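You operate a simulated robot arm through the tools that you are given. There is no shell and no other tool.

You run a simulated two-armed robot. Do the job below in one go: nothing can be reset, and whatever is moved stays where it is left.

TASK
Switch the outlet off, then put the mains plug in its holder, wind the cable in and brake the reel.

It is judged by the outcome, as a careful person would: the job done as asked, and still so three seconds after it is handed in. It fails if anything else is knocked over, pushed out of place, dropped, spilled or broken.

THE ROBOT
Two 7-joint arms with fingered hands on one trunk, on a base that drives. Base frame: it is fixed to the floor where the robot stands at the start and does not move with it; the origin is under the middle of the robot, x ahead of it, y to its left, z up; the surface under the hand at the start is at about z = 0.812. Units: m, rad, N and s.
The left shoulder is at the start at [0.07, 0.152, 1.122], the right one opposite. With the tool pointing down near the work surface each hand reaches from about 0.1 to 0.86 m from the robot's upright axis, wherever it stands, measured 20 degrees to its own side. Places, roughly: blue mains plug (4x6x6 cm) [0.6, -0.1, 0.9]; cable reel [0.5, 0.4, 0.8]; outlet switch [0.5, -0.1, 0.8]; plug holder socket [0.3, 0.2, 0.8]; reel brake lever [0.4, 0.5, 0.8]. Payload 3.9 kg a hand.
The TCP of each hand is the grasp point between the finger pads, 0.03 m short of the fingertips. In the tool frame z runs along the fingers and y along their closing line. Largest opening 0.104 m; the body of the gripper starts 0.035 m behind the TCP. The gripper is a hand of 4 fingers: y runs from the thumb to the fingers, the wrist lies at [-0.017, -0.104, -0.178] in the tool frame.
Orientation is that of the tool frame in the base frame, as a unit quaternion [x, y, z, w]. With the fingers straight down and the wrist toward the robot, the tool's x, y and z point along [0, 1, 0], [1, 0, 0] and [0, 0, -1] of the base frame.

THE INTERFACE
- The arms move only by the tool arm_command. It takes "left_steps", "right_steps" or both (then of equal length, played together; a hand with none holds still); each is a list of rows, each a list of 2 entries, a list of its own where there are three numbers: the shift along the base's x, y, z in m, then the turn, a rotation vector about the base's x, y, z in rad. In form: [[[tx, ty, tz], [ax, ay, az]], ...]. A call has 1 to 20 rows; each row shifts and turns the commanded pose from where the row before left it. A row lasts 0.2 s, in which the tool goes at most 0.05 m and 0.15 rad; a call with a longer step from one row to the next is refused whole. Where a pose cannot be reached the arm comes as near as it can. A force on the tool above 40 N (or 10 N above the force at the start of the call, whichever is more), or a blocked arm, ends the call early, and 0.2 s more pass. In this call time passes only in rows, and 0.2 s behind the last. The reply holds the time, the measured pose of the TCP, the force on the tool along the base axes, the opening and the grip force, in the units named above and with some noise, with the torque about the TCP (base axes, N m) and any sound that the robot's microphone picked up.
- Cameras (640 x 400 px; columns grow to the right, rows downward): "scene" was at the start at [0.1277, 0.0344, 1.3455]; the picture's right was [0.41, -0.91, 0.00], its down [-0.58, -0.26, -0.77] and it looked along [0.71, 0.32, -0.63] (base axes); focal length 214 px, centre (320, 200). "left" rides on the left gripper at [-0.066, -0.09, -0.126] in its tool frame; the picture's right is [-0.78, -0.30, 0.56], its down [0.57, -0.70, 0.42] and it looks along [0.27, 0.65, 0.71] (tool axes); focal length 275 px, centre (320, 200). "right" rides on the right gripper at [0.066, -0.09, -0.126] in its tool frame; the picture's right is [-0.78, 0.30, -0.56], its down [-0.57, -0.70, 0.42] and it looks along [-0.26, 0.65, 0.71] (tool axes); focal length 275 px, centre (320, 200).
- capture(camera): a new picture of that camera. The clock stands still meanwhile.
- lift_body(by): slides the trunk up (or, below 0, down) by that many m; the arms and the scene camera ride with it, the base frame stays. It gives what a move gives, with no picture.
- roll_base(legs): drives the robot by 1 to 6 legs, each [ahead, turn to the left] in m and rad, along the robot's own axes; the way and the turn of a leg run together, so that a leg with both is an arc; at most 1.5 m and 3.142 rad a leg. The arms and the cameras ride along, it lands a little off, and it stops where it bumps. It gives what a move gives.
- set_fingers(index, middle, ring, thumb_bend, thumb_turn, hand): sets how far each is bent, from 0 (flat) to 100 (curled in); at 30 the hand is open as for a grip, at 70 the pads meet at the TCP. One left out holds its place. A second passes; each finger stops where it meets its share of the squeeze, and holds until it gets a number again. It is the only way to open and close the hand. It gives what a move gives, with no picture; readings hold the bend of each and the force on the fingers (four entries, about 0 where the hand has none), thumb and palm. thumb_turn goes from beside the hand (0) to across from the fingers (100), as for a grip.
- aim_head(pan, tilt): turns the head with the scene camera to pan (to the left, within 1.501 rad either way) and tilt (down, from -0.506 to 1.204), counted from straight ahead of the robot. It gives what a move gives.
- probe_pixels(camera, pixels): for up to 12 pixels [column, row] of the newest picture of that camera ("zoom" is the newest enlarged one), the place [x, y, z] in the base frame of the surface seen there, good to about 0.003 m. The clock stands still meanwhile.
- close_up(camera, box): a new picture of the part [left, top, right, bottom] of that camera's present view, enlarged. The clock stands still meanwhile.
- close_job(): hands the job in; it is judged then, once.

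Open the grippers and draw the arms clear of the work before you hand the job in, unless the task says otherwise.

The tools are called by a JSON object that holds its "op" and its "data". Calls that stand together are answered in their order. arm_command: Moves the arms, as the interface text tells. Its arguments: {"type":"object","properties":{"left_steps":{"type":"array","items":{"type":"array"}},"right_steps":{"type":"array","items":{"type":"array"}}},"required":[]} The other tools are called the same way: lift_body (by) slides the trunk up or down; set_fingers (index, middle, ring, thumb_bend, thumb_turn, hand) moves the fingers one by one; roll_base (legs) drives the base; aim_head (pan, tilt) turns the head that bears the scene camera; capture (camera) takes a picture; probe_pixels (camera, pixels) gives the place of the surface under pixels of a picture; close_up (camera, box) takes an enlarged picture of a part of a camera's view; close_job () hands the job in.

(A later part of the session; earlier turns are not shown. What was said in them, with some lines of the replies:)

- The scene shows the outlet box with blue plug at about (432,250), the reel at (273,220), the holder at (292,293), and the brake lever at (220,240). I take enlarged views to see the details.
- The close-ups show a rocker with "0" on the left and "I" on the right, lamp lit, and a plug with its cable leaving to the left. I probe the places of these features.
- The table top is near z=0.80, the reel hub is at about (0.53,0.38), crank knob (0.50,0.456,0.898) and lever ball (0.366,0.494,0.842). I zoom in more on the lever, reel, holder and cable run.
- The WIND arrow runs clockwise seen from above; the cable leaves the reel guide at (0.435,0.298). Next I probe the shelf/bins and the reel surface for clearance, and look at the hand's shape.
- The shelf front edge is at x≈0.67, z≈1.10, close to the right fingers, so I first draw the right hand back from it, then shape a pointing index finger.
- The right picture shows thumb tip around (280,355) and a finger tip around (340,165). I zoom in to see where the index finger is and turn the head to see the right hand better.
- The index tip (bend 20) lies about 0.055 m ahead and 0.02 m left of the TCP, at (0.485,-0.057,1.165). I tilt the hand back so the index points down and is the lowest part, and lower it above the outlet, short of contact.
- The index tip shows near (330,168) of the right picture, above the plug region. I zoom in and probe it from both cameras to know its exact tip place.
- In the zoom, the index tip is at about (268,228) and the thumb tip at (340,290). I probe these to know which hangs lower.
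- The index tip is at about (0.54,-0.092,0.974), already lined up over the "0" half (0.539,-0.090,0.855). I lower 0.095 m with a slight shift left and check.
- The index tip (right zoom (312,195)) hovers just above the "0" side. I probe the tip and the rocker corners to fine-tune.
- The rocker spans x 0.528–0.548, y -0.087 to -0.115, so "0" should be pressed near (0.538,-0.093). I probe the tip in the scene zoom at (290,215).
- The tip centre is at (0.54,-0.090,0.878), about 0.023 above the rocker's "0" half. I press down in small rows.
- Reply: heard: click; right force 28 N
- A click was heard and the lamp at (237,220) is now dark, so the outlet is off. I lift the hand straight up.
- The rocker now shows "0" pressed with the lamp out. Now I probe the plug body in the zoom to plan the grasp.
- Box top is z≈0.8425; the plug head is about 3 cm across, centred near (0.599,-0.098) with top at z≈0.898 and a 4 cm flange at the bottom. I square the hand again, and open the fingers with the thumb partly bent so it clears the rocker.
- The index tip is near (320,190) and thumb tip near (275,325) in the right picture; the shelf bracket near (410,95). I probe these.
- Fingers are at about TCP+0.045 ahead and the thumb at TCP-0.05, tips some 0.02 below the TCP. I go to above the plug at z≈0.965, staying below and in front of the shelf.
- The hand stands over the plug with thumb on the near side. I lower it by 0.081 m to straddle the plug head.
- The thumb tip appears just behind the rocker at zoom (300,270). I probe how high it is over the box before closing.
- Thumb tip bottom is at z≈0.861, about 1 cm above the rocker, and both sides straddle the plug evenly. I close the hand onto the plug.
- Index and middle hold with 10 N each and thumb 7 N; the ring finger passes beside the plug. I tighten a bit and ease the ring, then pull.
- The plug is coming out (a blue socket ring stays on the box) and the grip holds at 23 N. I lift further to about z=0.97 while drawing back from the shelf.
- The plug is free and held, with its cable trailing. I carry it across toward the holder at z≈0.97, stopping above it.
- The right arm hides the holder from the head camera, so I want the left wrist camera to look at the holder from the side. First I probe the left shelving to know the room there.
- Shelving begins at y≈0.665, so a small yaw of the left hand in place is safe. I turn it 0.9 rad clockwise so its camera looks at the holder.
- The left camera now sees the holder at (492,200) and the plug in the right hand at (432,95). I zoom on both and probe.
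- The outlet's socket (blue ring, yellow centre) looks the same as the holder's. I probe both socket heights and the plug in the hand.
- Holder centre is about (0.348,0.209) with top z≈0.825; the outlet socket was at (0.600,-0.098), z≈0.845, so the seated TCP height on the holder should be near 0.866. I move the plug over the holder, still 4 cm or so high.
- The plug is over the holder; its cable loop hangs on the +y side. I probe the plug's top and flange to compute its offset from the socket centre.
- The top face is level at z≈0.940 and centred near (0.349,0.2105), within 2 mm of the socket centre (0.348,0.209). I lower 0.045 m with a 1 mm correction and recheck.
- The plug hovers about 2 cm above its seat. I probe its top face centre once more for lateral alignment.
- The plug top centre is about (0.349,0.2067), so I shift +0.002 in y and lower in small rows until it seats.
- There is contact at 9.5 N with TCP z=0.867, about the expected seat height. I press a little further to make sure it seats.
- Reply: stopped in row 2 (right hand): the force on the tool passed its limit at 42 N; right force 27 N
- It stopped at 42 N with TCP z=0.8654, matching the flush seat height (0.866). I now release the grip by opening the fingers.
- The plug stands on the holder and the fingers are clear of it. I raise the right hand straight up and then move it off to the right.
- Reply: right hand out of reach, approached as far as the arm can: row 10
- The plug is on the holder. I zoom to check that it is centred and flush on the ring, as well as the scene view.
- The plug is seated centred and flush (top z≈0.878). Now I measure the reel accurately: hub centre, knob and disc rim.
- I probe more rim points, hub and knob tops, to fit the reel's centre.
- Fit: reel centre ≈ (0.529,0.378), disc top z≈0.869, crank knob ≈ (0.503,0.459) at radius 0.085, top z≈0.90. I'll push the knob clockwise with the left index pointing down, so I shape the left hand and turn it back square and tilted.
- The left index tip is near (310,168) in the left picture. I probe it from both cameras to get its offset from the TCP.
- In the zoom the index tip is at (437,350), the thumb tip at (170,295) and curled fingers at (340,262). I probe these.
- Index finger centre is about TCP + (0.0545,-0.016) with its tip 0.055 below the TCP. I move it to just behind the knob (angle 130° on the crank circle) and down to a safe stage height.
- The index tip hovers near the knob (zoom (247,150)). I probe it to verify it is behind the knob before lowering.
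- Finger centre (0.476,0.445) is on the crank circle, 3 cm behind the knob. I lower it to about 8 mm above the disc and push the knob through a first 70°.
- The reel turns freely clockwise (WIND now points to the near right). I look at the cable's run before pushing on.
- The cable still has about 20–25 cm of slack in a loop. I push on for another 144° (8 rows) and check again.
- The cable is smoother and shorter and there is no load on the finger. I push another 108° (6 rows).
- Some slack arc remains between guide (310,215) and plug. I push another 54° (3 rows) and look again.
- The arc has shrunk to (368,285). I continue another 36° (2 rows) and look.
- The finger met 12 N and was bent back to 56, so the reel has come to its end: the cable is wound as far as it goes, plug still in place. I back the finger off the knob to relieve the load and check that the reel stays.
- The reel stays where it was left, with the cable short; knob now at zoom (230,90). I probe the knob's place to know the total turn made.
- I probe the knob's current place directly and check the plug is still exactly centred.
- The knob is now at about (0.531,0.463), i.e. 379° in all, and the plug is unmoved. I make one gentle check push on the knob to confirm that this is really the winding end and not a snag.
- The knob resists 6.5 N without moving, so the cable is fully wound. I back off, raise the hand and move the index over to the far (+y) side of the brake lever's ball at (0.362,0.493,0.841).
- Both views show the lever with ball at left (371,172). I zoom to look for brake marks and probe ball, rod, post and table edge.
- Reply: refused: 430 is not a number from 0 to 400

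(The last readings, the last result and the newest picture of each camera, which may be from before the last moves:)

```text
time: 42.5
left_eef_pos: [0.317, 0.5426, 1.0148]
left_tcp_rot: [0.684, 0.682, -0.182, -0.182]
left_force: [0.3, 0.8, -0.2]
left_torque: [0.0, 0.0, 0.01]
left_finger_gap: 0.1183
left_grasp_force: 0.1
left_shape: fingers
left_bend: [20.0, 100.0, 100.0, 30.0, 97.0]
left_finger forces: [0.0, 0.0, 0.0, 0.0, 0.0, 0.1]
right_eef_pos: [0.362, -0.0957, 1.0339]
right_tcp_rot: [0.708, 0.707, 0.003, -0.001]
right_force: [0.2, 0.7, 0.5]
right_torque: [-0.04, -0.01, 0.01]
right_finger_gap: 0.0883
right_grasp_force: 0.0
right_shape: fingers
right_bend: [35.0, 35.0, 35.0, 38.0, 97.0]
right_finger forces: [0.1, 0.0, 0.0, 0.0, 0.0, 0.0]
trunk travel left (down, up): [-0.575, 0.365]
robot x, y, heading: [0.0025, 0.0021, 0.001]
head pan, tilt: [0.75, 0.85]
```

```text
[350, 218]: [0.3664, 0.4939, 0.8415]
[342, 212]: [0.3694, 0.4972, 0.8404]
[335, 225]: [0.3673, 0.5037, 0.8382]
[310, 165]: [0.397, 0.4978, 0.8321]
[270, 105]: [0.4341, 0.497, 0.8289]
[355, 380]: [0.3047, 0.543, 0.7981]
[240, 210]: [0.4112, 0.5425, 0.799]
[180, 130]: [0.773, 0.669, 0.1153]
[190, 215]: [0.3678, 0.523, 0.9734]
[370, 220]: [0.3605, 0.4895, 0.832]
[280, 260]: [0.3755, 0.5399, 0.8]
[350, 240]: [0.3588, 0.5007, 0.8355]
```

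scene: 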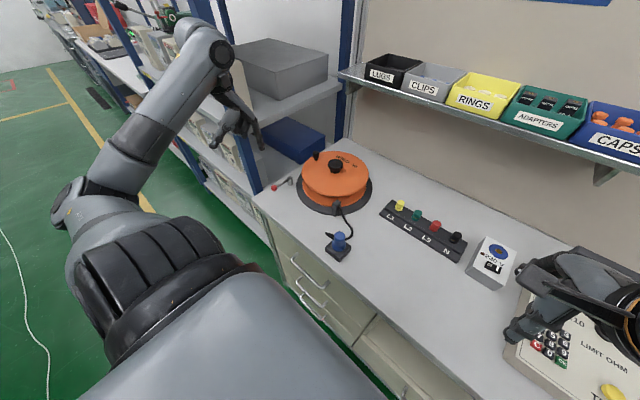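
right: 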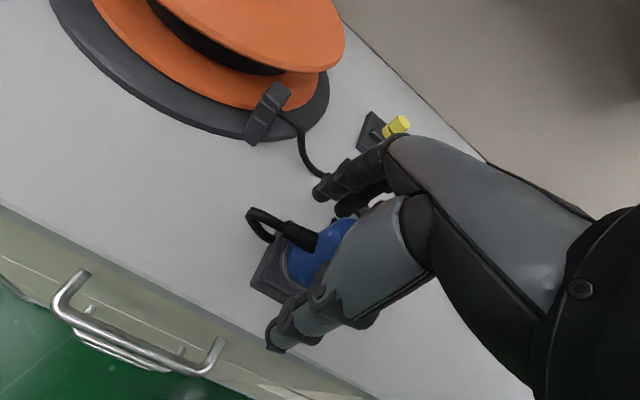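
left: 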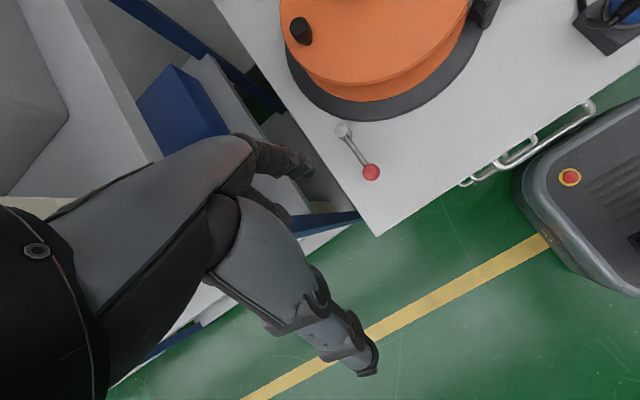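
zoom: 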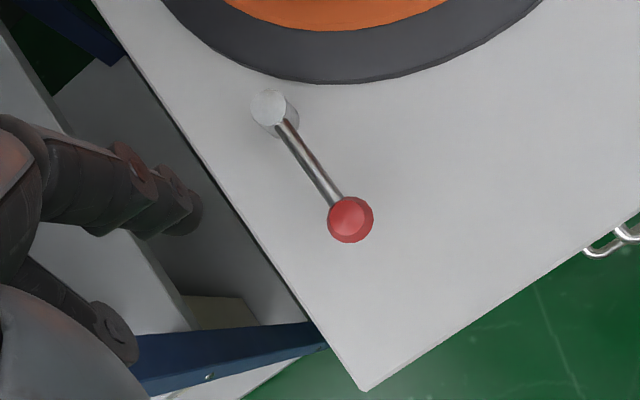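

Ball centre ≈ (0.365,0.4955,0.832), post ≈ (0.434,0.496), table edge y≈0.543. I lower the index beside the ball on its +y side, then push it toward -y (toward the reel side) a little, watching the force.

{"op": "arm_command", "data": {"left_steps": [[[0, 0, -0.045], [0, 0, 0]], [[0, 0, -0.045], [0, 0, 0]], [[0, 0, -0.046], [0, 0, 0]], [[0, -0.008, 0], [0, 0, 0]]]}}

{"op": "close_up", "data": {"camera": "scene", "box": [240, 140, 320, 220]}}

{"op": "close_up", "data": {"camera": "left", "box": [240, 90, 400, 240]}}

```text
time: 43.5
left_eef_pos: [0.3167, 0.5336, 0.8814]
left_tcp_rot: [0.683, 0.683, -0.182, -0.182]
left_force: [-0.2, 0.1, -0.2]
left_torque: [0.0, -0.02, -0.02]
left_finger_gap: 0.1186
left_grasp_force: 0.0
left_shape: fingers
left_bend: [20.0, 100.0, 100.0, 30.0, 97.0]
left_finger forces: [0.0, 0.0, 0.0, 0.0, 0.0, 0.1]
right_eef_pos: [0.3634, -0.0953, 1.0333]
right_tcp_rot: [0.708, 0.707, 0.002, -0.001]
right_force: [0.1, 0.1, 0.0]
right_torque: [0.0, 0.0, 0.03]
right_finger_gap: 0.0885
right_grasp_force: 0.0
right_shape: fingers
right_bend: [35.0, 35.0, 35.0, 38.0, 97.0]
right_finger forces: [0.1, 0.1, 0.0, 0.0, 0.0, 0.0]
trunk travel left (down, up): [-0.575, 0.365]
robot x, y, heading: [0.0015, 0.0005, 0.003]
head pan, tilt: [0.75, 0.85]
```

```text
5.00 times, centred on (280, 180) of scene
```

zoom: 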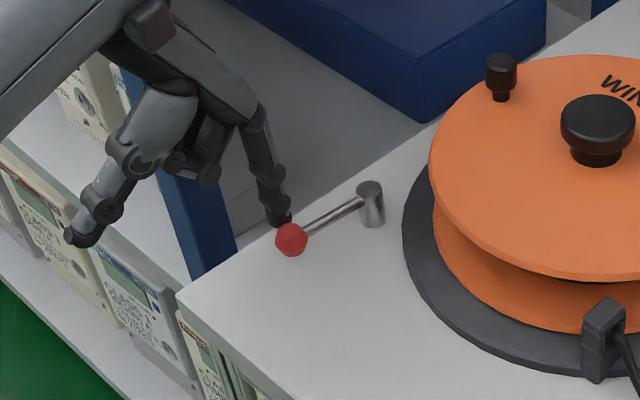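

```text
2.67 times, centred on (320, 165) of left
```

zoom: 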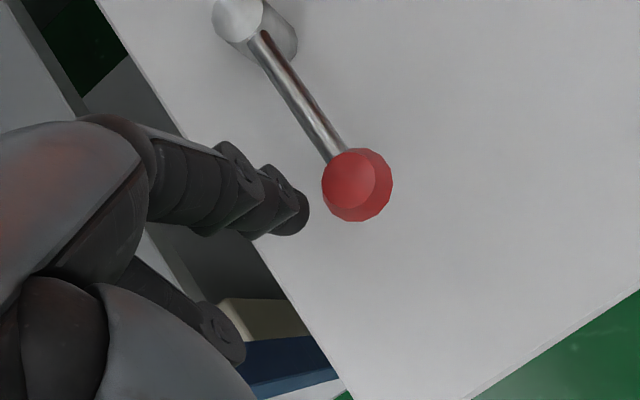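

The index stands just beside the ball on its +y side. I push toward -y in small rows along the lever's arc and read the force.

{"op": "arm_command", "data": {"left_steps": [[[0.0, -0.006, 0], [0, 0, 0]], [[-0.001, -0.006, 0], [0, 0, 0]], [[-0.001, -0.006, 0], [0, 0, 0]], [[0.0, -0.006, 0], [0, 0, 0]]]}}

{"op": "close_up", "data": {"camera": "scene", "box": [240, 140, 320, 220]}}

{"op": "close_up", "data": {"camera": "left", "box": [240, 90, 400, 240]}}

```text
time: 44.5
left_eef_pos: [0.315, 0.5098, 0.8821]
left_tcp_rot: [0.684, 0.682, -0.182, -0.181]
left_force: [-0.3, 1.0, -0.4]
left_torque: [0.07, 0.0, 0.04]
left_finger_gap: 0.1188
left_grasp_force: 0.2
left_shape: fingers
left_bend: [20.0, 100.0, 100.0, 30.0, 97.0]
left_finger forces: [0.4, 0.0, 0.0, 0.0, 0.0, 0.1]
right_eef_pos: [0.3632, -0.0952, 1.0329]
right_tcp_rot: [0.708, 0.706, 0.002, -0.001]
right_force: [0.1, 0.0, 0.2]
right_torque: [-0.01, -0.02, 0.03]
right_finger_gap: 0.0882
right_grasp_force: 0.0
right_shape: fingers
right_bend: [35.0, 35.0, 35.0, 38.0, 97.0]
right_finger forces: [0.0, 0.1, 0.0, 0.0, 0.0, 0.0]
trunk travel left (down, up): [-0.575, 0.365]
robot x, y, heading: [0.0009, -0.0003, 0.005]
head pan, tilt: [0.75, 0.85]
```

```text
5.00 times, centred on (280, 180) of scene
```

zoom: 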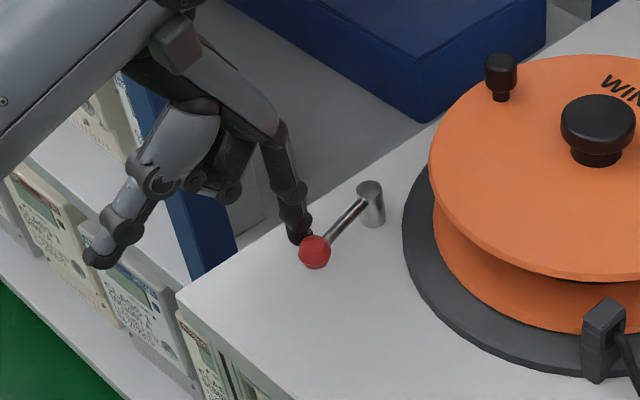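

```text
2.67 times, centred on (320, 165) of left
```

zoom: 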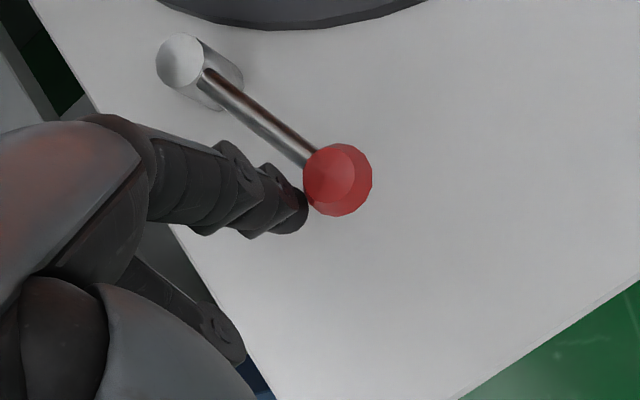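

The lever turns easily (1 N) toward the reel side, now about 17°. I follow its arc further with the finger nearer the rod, up to about 60°.

{"op": "arm_command", "data": {"left_steps": [[[0.004, -0.007, 0], [0, 0, 0]], [[0.003, -0.008, 0], [0, 0, 0]], [[0.003, -0.008, 0], [0, 0, 0]], [[0.004, -0.007, 0], [0, 0, 0]], [[0.005, -0.007, 0], [0, 0, 0]], [[0.005, -0.006, 0], [0, 0, 0]]]}}

{"op": "close_up", "data": {"camera": "scene", "box": [240, 140, 320, 220]}}

{"op": "close_up", "data": {"camera": "left", "box": [240, 90, 400, 240]}}

```text
time: 46.0
left_eef_pos: [0.3346, 0.4766, 0.8824]
left_tcp_rot: [0.676, 0.691, -0.177, -0.186]
left_force: [-4.7, 21.9, -2.8]
left_torque: [1.14, 0.28, 1.0]
left_finger_gap: 0.1113
left_grasp_force: 10.8
left_shape: fingers
left_bend: [23.0, 100.0, 100.0, 30.0, 97.0]
left_finger forces: [21.2, 0.0, 0.0, 0.0, 0.0, 0.0]
right_eef_pos: [0.3623, -0.0922, 1.0347]
right_tcp_rot: [0.707, 0.707, 0.001, 0.0]
right_force: [0.3, 0.3, -0.3]
right_torque: [0.02, -0.01, -0.04]
right_finger_gap: 0.0884
right_grasp_force: 0.0
right_shape: fingers
right_bend: [35.0, 35.0, 35.0, 38.0, 97.0]
right_finger forces: [0.0, 0.0, 0.0, 0.1, 0.1, 0.1]
trunk travel left (down, up): [-0.575, 0.365]
robot x, y, heading: [0.0, 0.0016, 0.009]
head pan, tilt: [0.75, 0.85]
stopped in row 6 (left hand): the force on the tool passed its limit at 42 N (the readings are from after the stop); the commanded pose is now the measured one
```

```text
5.00 times, centred on (280, 180) of scene
```

zoom: 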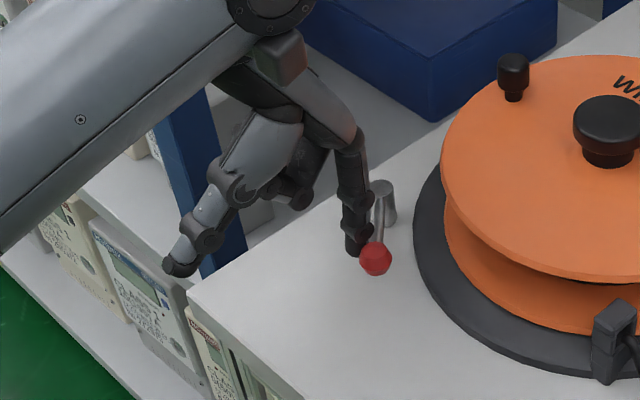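

```text
2.67 times, centred on (320, 165) of left
```

zoom: 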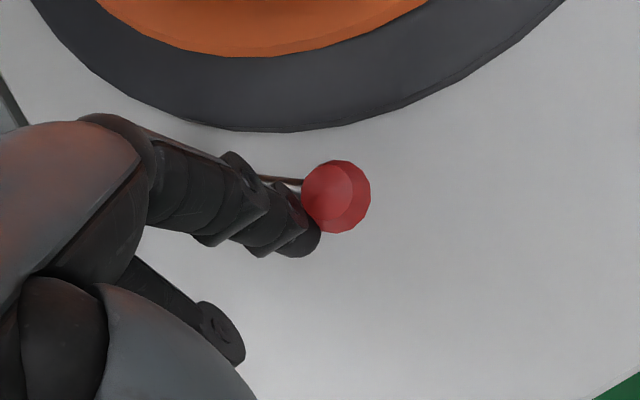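

The lever came to a firm stop (42 N) about 45–50° round. I back the finger off and see whether the lever stays there.

{"op": "arm_command", "data": {"left_steps": [[[-0.008, 0.012, 0], [0, 0, 0]], [[-0.01, 0.02, 0], [0, 0, 0]], [[-0.01, 0.01, 0.02], [0, 0, 0]], [[0, 0, 0.045], [0, 0, 0]], [[0, 0, 0.045], [0, 0, 0]]]}}

{"op": "capture", "data": {"camera": "scene"}}

{"op": "close_up", "data": {"camera": "scene", "box": [250, 140, 370, 270]}}

{"op": "capture", "data": {"camera": "left"}}

```text
time: 47.2
left_eef_pos: [0.3101, 0.5135, 0.9947]
left_tcp_rot: [0.679, 0.688, -0.178, -0.184]
left_force: [-0.1, -0.3, 1.0]
left_torque: [-0.01, -0.02, 0.0]
left_finger_gap: 0.1184
left_grasp_force: 0.0
left_shape: fingers
left_bend: [20.0, 100.0, 100.0, 30.0, 97.0]
left_finger forces: [0.0, 0.1, 0.1, 0.0, 0.0, 0.1]
right_eef_pos: [0.362, -0.0913, 1.0337]
right_tcp_rot: [0.707, 0.707, 0.003, -0.001]
right_force: [-0.6, -0.3, -0.4]
right_torque: [-0.01, -0.01, -0.01]
right_finger_gap: 0.0884
right_grasp_force: 0.0
right_shape: fingers
right_bend: [35.0, 35.0, 35.0, 38.0, 97.0]
right_finger forces: [0.0, 0.1, 0.0, 0.0, 0.0, 0.0]
trunk travel left (down, up): [-0.575, 0.365]
robot x, y, heading: [0.0011, 0.0011, 0.001]
head pan, tilt: [0.75, 0.85]
```

```text
taken
```

scene: 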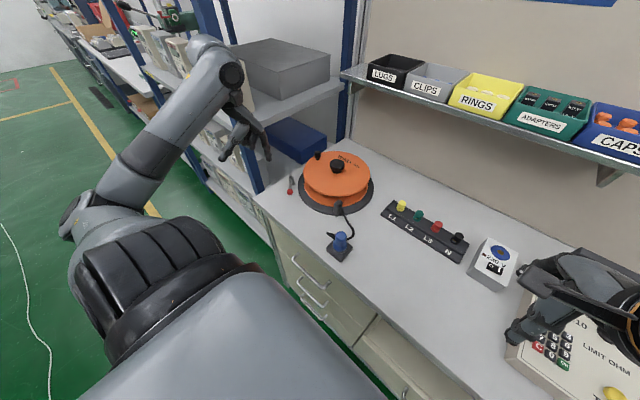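

```text
3.08 times, centred on (310, 205) of scene
```

zoom: 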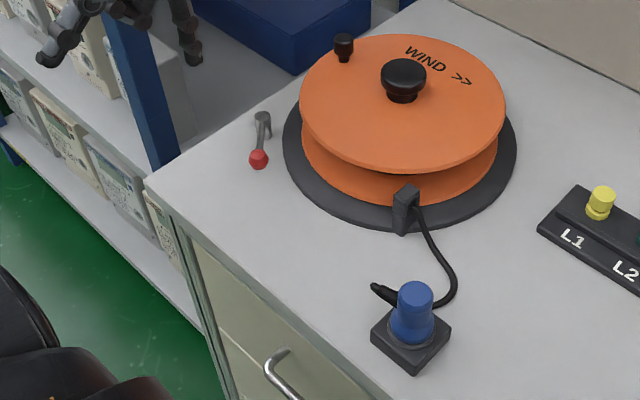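

```text
taken
```

left: 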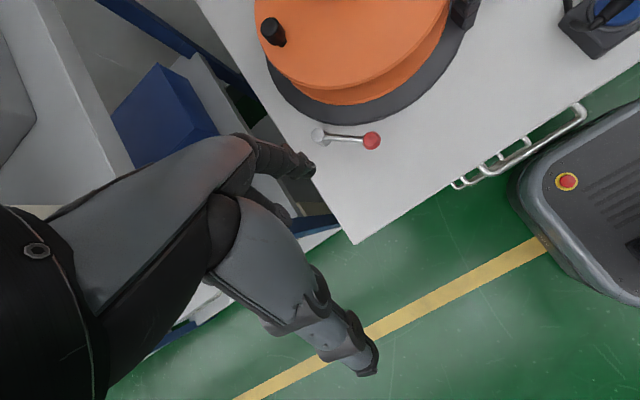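

The lever stays at its new angle of about 45°, and the reel and plug are unmoved. To be sure this is the braked position, I'll test gently whether the knob still turns: I go to the far side of the knob at (0.531,0.463).

{"op": "arm_command", "data": {"left_steps": [[[0.04, -0.007, 0.005], [0, 0, 0]], [[0.04, -0.007, 0], [0, 0, 0]], [[0.04, -0.007, 0], [0, 0, 0]], [[0.04, -0.007, 0], [0, 0, 0]], [[0.04, -0.008, 0], [0, 0, 0]]]}}

{"op": "close_up", "data": {"camera": "scene", "box": [250, 120, 370, 240]}}

{"op": "close_up", "data": {"camera": "left", "box": [230, 90, 390, 240]}}

```text
time: 48.4
left_eef_pos: [0.5131, 0.4766, 0.9975]
left_tcp_rot: [0.679, 0.688, -0.178, -0.185]
left_force: [0.7, 0.0, 0.0]
left_torque: [0.02, 0.01, -0.01]
left_finger_gap: 0.1183
left_grasp_force: 0.1
left_shape: fingers
left_bend: [20.0, 100.0, 100.0, 30.0, 97.0]
left_finger forces: [0.0, 0.0, 0.0, 0.0, 0.0, 0.1]
right_eef_pos: [0.3631, -0.0945, 1.0343]
right_tcp_rot: [0.708, 0.706, 0.002, -0.003]
right_force: [-0.5, -0.5, -0.2]
right_torque: [0.04, -0.03, 0.03]
right_finger_gap: 0.0885
right_grasp_force: 0.0
right_shape: fingers
right_bend: [35.0, 35.0, 35.0, 38.0, 97.0]
right_finger forces: [0.0, 0.1, 0.0, 0.0, 0.0, 0.0]
trunk travel left (down, up): [-0.575, 0.365]
robot x, y, heading: [0.0021, -0.0026, 0.0]
head pan, tilt: [0.75, 0.85]
```

```text
3.33 times, centred on (310, 180) of scene
```

zoom: 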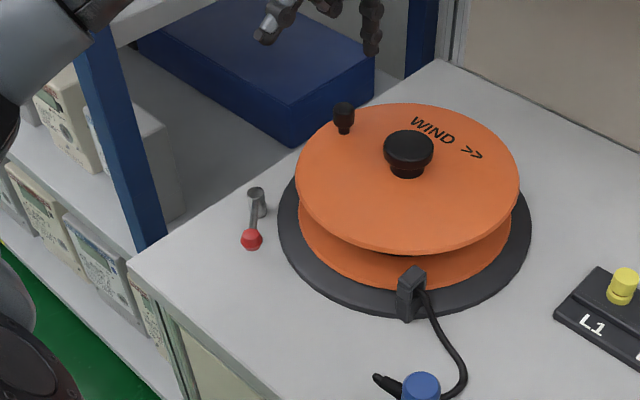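

```text
2.67 times, centred on (310, 165) of left
```

zoom: 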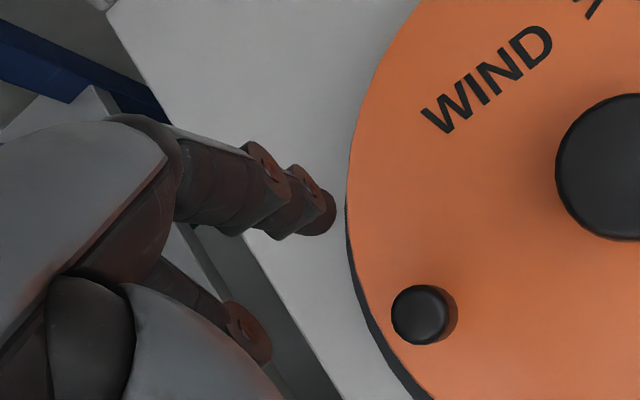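

The index is on the far side of the knob. I probe both for the exact gap before lowering.

{"op": "probe_pixels", "data": {"camera": "zoom", "pixels": [[325, 215], [310, 225], [330, 205], [418, 312], [440, 300], [400, 330], [600, 165]]}}

{"op": "close_up", "data": {"camera": "scene", "box": [280, 110, 340, 170]}}

{"op": "probe_pixels", "data": {"camera": "zoom", "pixels": [[375, 155], [372, 140], [368, 120], [340, 225], [338, 260]]}}

```text
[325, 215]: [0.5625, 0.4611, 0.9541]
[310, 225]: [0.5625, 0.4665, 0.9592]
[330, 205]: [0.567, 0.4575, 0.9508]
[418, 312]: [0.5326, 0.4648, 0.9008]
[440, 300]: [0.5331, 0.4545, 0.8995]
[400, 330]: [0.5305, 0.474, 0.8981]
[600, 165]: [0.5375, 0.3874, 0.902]
```

```text
6.67 times, centred on (310, 140) of scene
```

zoom: 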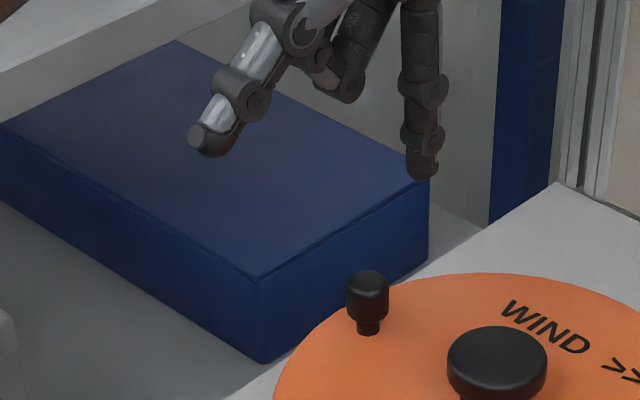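

```text
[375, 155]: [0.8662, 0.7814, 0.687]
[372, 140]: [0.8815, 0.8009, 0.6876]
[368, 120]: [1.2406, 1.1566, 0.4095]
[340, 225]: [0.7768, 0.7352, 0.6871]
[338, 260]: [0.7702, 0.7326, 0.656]
```

The finger's near face is at x=0.5625, knob face at about 0.5415. I lower beside the knob and push it gently the unwinding way to test the brake.

{"op": "arm_command", "data": {"left_steps": [[[0, 0, -0.035], [0, 0, 0]], [[0, 0, -0.027], [0, 0, 0]], [[-0.015, 0.002, 0], [0, 0, 0]], [[-0.005, 0, 0], [0, 0, 0]], [[-0.004, 0, 0], [0, 0, 0]]]}}

{"op": "close_up", "data": {"camera": "left", "box": [230, 90, 390, 240]}}

```text
time: 49.6
left_eef_pos: [0.4863, 0.4802, 0.9352]
left_tcp_rot: [0.678, 0.689, -0.178, -0.184]
left_force: [5.1, 1.7, 1.6]
left_torque: [0.05, -0.28, 0.17]
left_finger_gap: 0.1235
left_grasp_force: 2.2
left_shape: fingers
left_bend: [17.0, 100.0, 100.0, 30.0, 97.0]
left_finger forces: [5.9, 0.0, 0.0, 0.1, 0.0, 0.0]
right_eef_pos: [0.3638, -0.0931, 1.0342]
right_tcp_rot: [0.708, 0.706, 0.003, -0.001]
right_force: [0.6, -0.8, -0.1]
right_torque: [-0.01, -0.03, 0.0]
right_finger_gap: 0.0884
right_grasp_force: 0.0
right_shape: fingers
right_bend: [35.0, 35.0, 35.0, 38.0, 97.0]
right_finger forces: [0.0, 0.1, 0.0, 0.0, 0.0, 0.0]
trunk travel left (down, up): [-0.575, 0.365]
robot x, y, heading: [0.0029, -0.0004, 0.009]
head pan, tilt: [0.75, 0.85]
```

```text
2.67 times, centred on (310, 165) of left
```

zoom: 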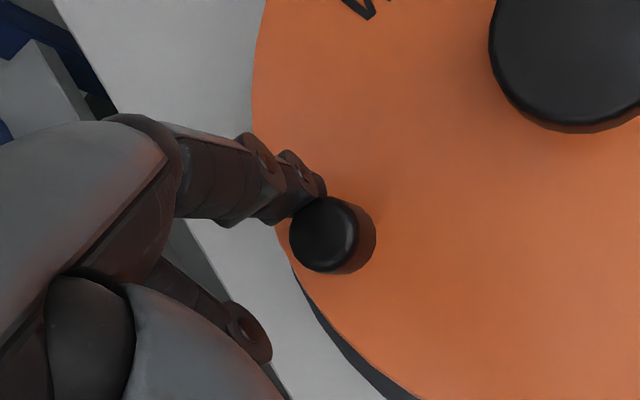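

The knob resists with about 6 N where it moved freely before. I probe to see that it has not moved, then back off.

{"op": "probe_pixels", "data": {"camera": "zoom", "pixels": [[322, 235], [345, 240], [310, 255], [300, 180]]}}

{"op": "arm_command", "data": {"left_steps": [[[0.015, 0, 0], [0, 0, 0]], [[0.012, 0, 0.02], [0, 0, 0]], [[0, 0, 0.045], [0, 0, 0]], [[-0.03, 0, 0.035], [0, 0, 0]], [[-0.045, 0, 0.01], [0, 0, 0]], [[-0.045, 0, 0], [0, 0, 0]], [[-0.045, 0, 0], [0, 0, 0]]]}}

{"op": "capture", "data": {"camera": "scene"}}

{"op": "close_up", "data": {"camera": "scene", "box": [250, 140, 370, 270]}}

{"op": "probe_pixels", "data": {"camera": "zoom", "pixels": [[343, 42], [258, 160], [262, 118], [415, 290], [400, 295], [430, 290], [413, 332], [403, 70]]}}

```text
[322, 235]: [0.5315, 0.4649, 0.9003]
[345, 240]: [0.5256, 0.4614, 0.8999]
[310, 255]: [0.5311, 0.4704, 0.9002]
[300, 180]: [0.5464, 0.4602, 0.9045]
```

```text
time: 51.2
left_eef_pos: [0.3451, 0.4814, 1.0468]
left_tcp_rot: [0.679, 0.688, -0.178, -0.184]
left_force: [-0.4, -0.6, 0.2]
left_torque: [-0.02, -0.02, 0.0]
left_finger_gap: 0.1186
left_grasp_force: 0.0
left_shape: fingers
left_bend: [20.0, 100.0, 100.0, 30.0, 97.0]
left_finger forces: [0.1, 0.1, 0.0, 0.1, 0.1, 0.0]
right_eef_pos: [0.3608, -0.0925, 1.035]
right_tcp_rot: [0.707, 0.707, 0.003, -0.001]
right_force: [1.0, -0.4, -1.3]
right_torque: [0.0, -0.03, -0.01]
right_finger_gap: 0.0883
right_grasp_force: 0.1
right_shape: fingers
right_bend: [35.0, 35.0, 35.0, 38.0, 97.0]
right_finger forces: [0.0, 0.0, 0.0, 0.1, 0.0, 0.0]
trunk travel left (down, up): [-0.575, 0.365]
robot x, y, heading: [0.0015, -0.0037, 0.002]
head pan, tilt: [0.75, 0.85]
```

```text
taken
```

scene: 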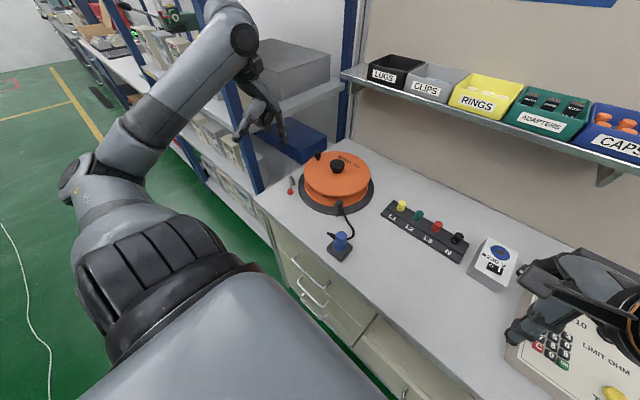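

```text
3.08 times, centred on (310, 205) of scene
```

zoom: 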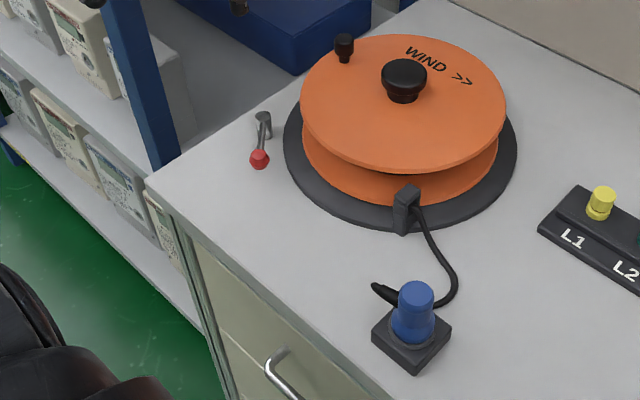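

```text
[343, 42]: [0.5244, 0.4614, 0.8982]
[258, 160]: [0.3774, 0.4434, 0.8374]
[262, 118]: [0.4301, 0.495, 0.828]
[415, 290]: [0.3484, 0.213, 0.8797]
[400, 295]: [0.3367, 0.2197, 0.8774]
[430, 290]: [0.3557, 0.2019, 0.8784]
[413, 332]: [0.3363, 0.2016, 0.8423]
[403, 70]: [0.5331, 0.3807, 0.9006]
```

The knob did not move, so the brake holds; the lever ball is at (0.377,0.443) and the plug is still seated (top z≈0.879). I open both hands and draw the arms up clear of the work.

{"op": "set_fingers", "data": {"hand": "left", "index": 30, "middle": 30, "ring": 30, "thumb_bend": 30}}

{"op": "set_fingers", "data": {"hand": "right", "index": 30, "middle": 30, "ring": 30, "thumb_bend": 30}}

{"op": "arm_command", "data": {"left_steps": [[[0, -0.01, 0.04], [0, 0, 0]], [[0, -0.01, 0.04], [0, 0, 0]], [[0, -0.01, 0.04], [0, 0, 0]], [[0, -0.01, 0.03], [0, 0, 0]]], "right_steps": [[[0, 0, 0.04], [0, 0, 0]], [[0, 0, 0.04], [0, 0, 0]], [[0, 0, 0.03], [0, 0, 0]], [[0, 0, 0.02], [0, 0, 0]]]}}

{"op": "aim_head", "data": {"pan": 0.3, "tilt": 0.8}}

{"op": "capture", "data": {"camera": "scene"}}

{"op": "close_up", "data": {"camera": "scene", "box": [360, 180, 480, 280]}}

{"op": "close_up", "data": {"camera": "scene", "box": [180, 150, 340, 280]}}

```text
time: 52.2
left_eef_pos: [0.348, 0.4816, 1.0462]
left_tcp_rot: [0.679, 0.688, -0.178, -0.185]
left_force: [-0.6, -0.1, 0.0]
left_torque: [0.0, 0.01, -0.02]
left_finger_gap: 0.1046
left_grasp_force: 0.1
left_shape: fingers
left_bend: [30.0, 30.0, 30.0, 30.0, 97.0]
left_finger forces: [0.1, 0.0, 0.0, 0.0, 0.0, 0.0]
right_eef_pos: [0.3626, -0.093, 1.034]
right_tcp_rot: [0.707, 0.707, 0.003, -0.001]
right_force: [-0.4, 0.5, 0.5]
right_torque: [0.01, 0.0, 0.02]
right_finger_gap: 0.0887
right_grasp_force: 0.1
right_shape: fingers
right_bend: [35.0, 35.0, 35.0, 38.0, 97.0]
right_finger forces: [0.0, 0.1, 0.1, 0.0, 0.0, 0.0]
trunk travel left (down, up): [-0.575, 0.365]
robot x, y, heading: [-0.0012, -0.0031, 0.005]
head pan, tilt: [0.75, 0.85]
```

```text
time: 53.2
left_eef_pos: [0.3481, 0.4819, 1.0462]
left_tcp_rot: [0.679, 0.688, -0.179, -0.184]
left_force: [0.7, 0.2, 0.1]
left_torque: [0.0, 0.05, -0.04]
left_finger_gap: 0.1048
left_grasp_force: 0.0
left_shape: fingers
left_bend: [30.0, 30.0, 30.0, 30.0, 97.0]
left_finger forces: [0.1, 0.0, 0.1, 0.0, 0.1, 0.0]
right_eef_pos: [0.363, -0.0928, 1.0332]
right_tcp_rot: [0.707, 0.707, 0.002, -0.001]
right_force: [-0.2, 0.0, -0.1]
right_torque: [-0.01, -0.01, -0.01]
right_finger_gap: 0.1043
right_grasp_force: 0.1
right_shape: fingers
right_bend: [30.0, 30.0, 30.0, 30.0, 97.0]
right_finger forces: [0.0, 0.1, 0.0, 0.0, 0.0, 0.1]
trunk travel left (down, up): [-0.575, 0.365]
robot x, y, heading: [-0.0021, -0.0057, 0.01]
head pan, tilt: [0.75, 0.85]
```

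```text
time: 54.2
left_eef_pos: [0.347, 0.4377, 1.198]
left_tcp_rot: [0.68, 0.687, -0.178, -0.185]
left_force: [0.3, -0.6, -0.6]
left_torque: [0.0, 0.0, -0.04]
left_finger_gap: 0.1045
left_grasp_force: 0.0
left_shape: fingers
left_bend: [30.0, 30.0, 30.0, 30.0, 97.0]
left_finger forces: [0.0, 0.0, 0.0, 0.0, 0.1, 0.1]
right_eef_pos: [0.3621, -0.0945, 1.1657]
right_tcp_rot: [0.707, 0.707, 0.004, -0.002]
right_force: [-0.1, -0.4, 0.4]
right_torque: [0.0, 0.02, -0.03]
right_finger_gap: 0.1042
right_grasp_force: 0.1
right_shape: fingers
right_bend: [30.0, 30.0, 30.0, 30.0, 97.0]
right_finger forces: [0.0, 0.0, 0.0, 0.1, 0.1, 0.0]
trunk travel left (down, up): [-0.575, 0.365]
robot x, y, heading: [0.0015, -0.002, 0.006]
head pan, tilt: [0.75, 0.85]
```

```text
time: 55.1
left_eef_pos: [0.3471, 0.44, 1.1967]
left_tcp_rot: [0.678, 0.689, -0.179, -0.184]
left_force: [-0.3, 0.2, 0.5]
left_torque: [0.01, -0.01, -0.01]
left_finger_gap: 0.1044
left_grasp_force: 0.0
left_shape: fingers
left_bend: [30.0, 30.0, 30.0, 30.0, 97.0]
left_finger forces: [0.0, 0.0, 0.1, 0.0, 0.0, 0.0]
right_eef_pos: [0.3637, -0.0938, 1.164]
right_tcp_rot: [0.708, 0.707, 0.003, -0.002]
right_force: [-0.1, -0.1, -0.4]
right_torque: [0.0, 0.02, -0.01]
right_finger_gap: 0.1043
right_grasp_force: 0.1
right_shape: fingers
right_bend: [30.0, 30.0, 30.0, 30.0, 97.0]
right_finger forces: [0.0, 0.1, 0.1, 0.1, 0.1, 0.0]
trunk travel left (down, up): [-0.575, 0.365]
robot x, y, heading: [-0.0002, -0.0014, 0.006]
head pan, tilt: [0.3, 0.799]
```

```text
taken
```

scene: 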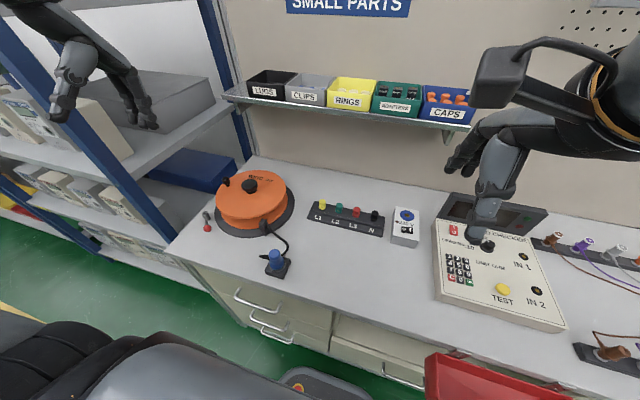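

```text
4.00 times, centred on (420, 230) of scene
```

zoom: 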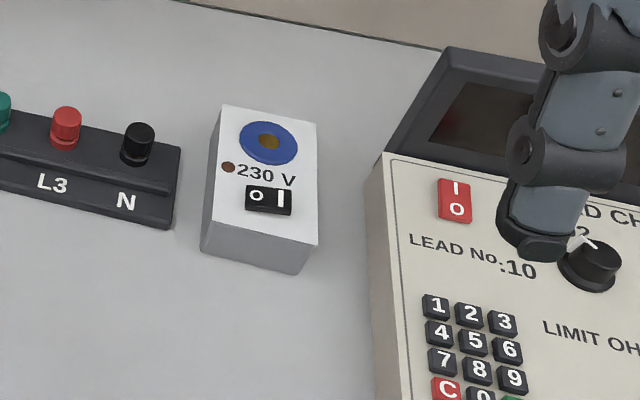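

```text
3.08 times, centred on (260, 215) of scene
```

zoom: 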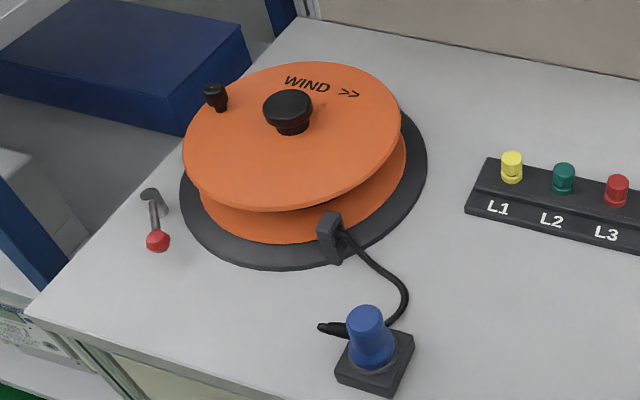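

Everything checks out: rocker at "0" with the lamp dark, plug seated in the holder, cable wound to the reel's stop, lever held at the brake position, and arms open and clear. I hand the job in.

{"op": "close_job", "data": {}}

```text
The job is handed in.
```

The outlet is off, the mains plug is in its holder, the cable is wound in and the reel is braked. I've handed the job in.

- **Outlet:** I pressed the "0" side of the switch. It clicked and the lamp went dark.
- **Plug:** It stands centred and flush on the holder, and it did not shift during winding.
- **Cable:** I turned the reel clockwise a little over one full turn (about 379°), until it came to a hard stop. A short loop of cable still lies on the bench between the reel guide and the plug. A second push on the reel's crank knob at about 6.5 N did not turn it any further.
- **Brake:** I moved the lever about 45° towards the reel, until it stopped firmly, and it stays there. I then pushed the knob the unwinding way at about 6 N and it did not move; before braking it had turned with almost no force.

In the final pictures nothing else on the bench looked knocked over or moved. Both hands are open and clear of the work.
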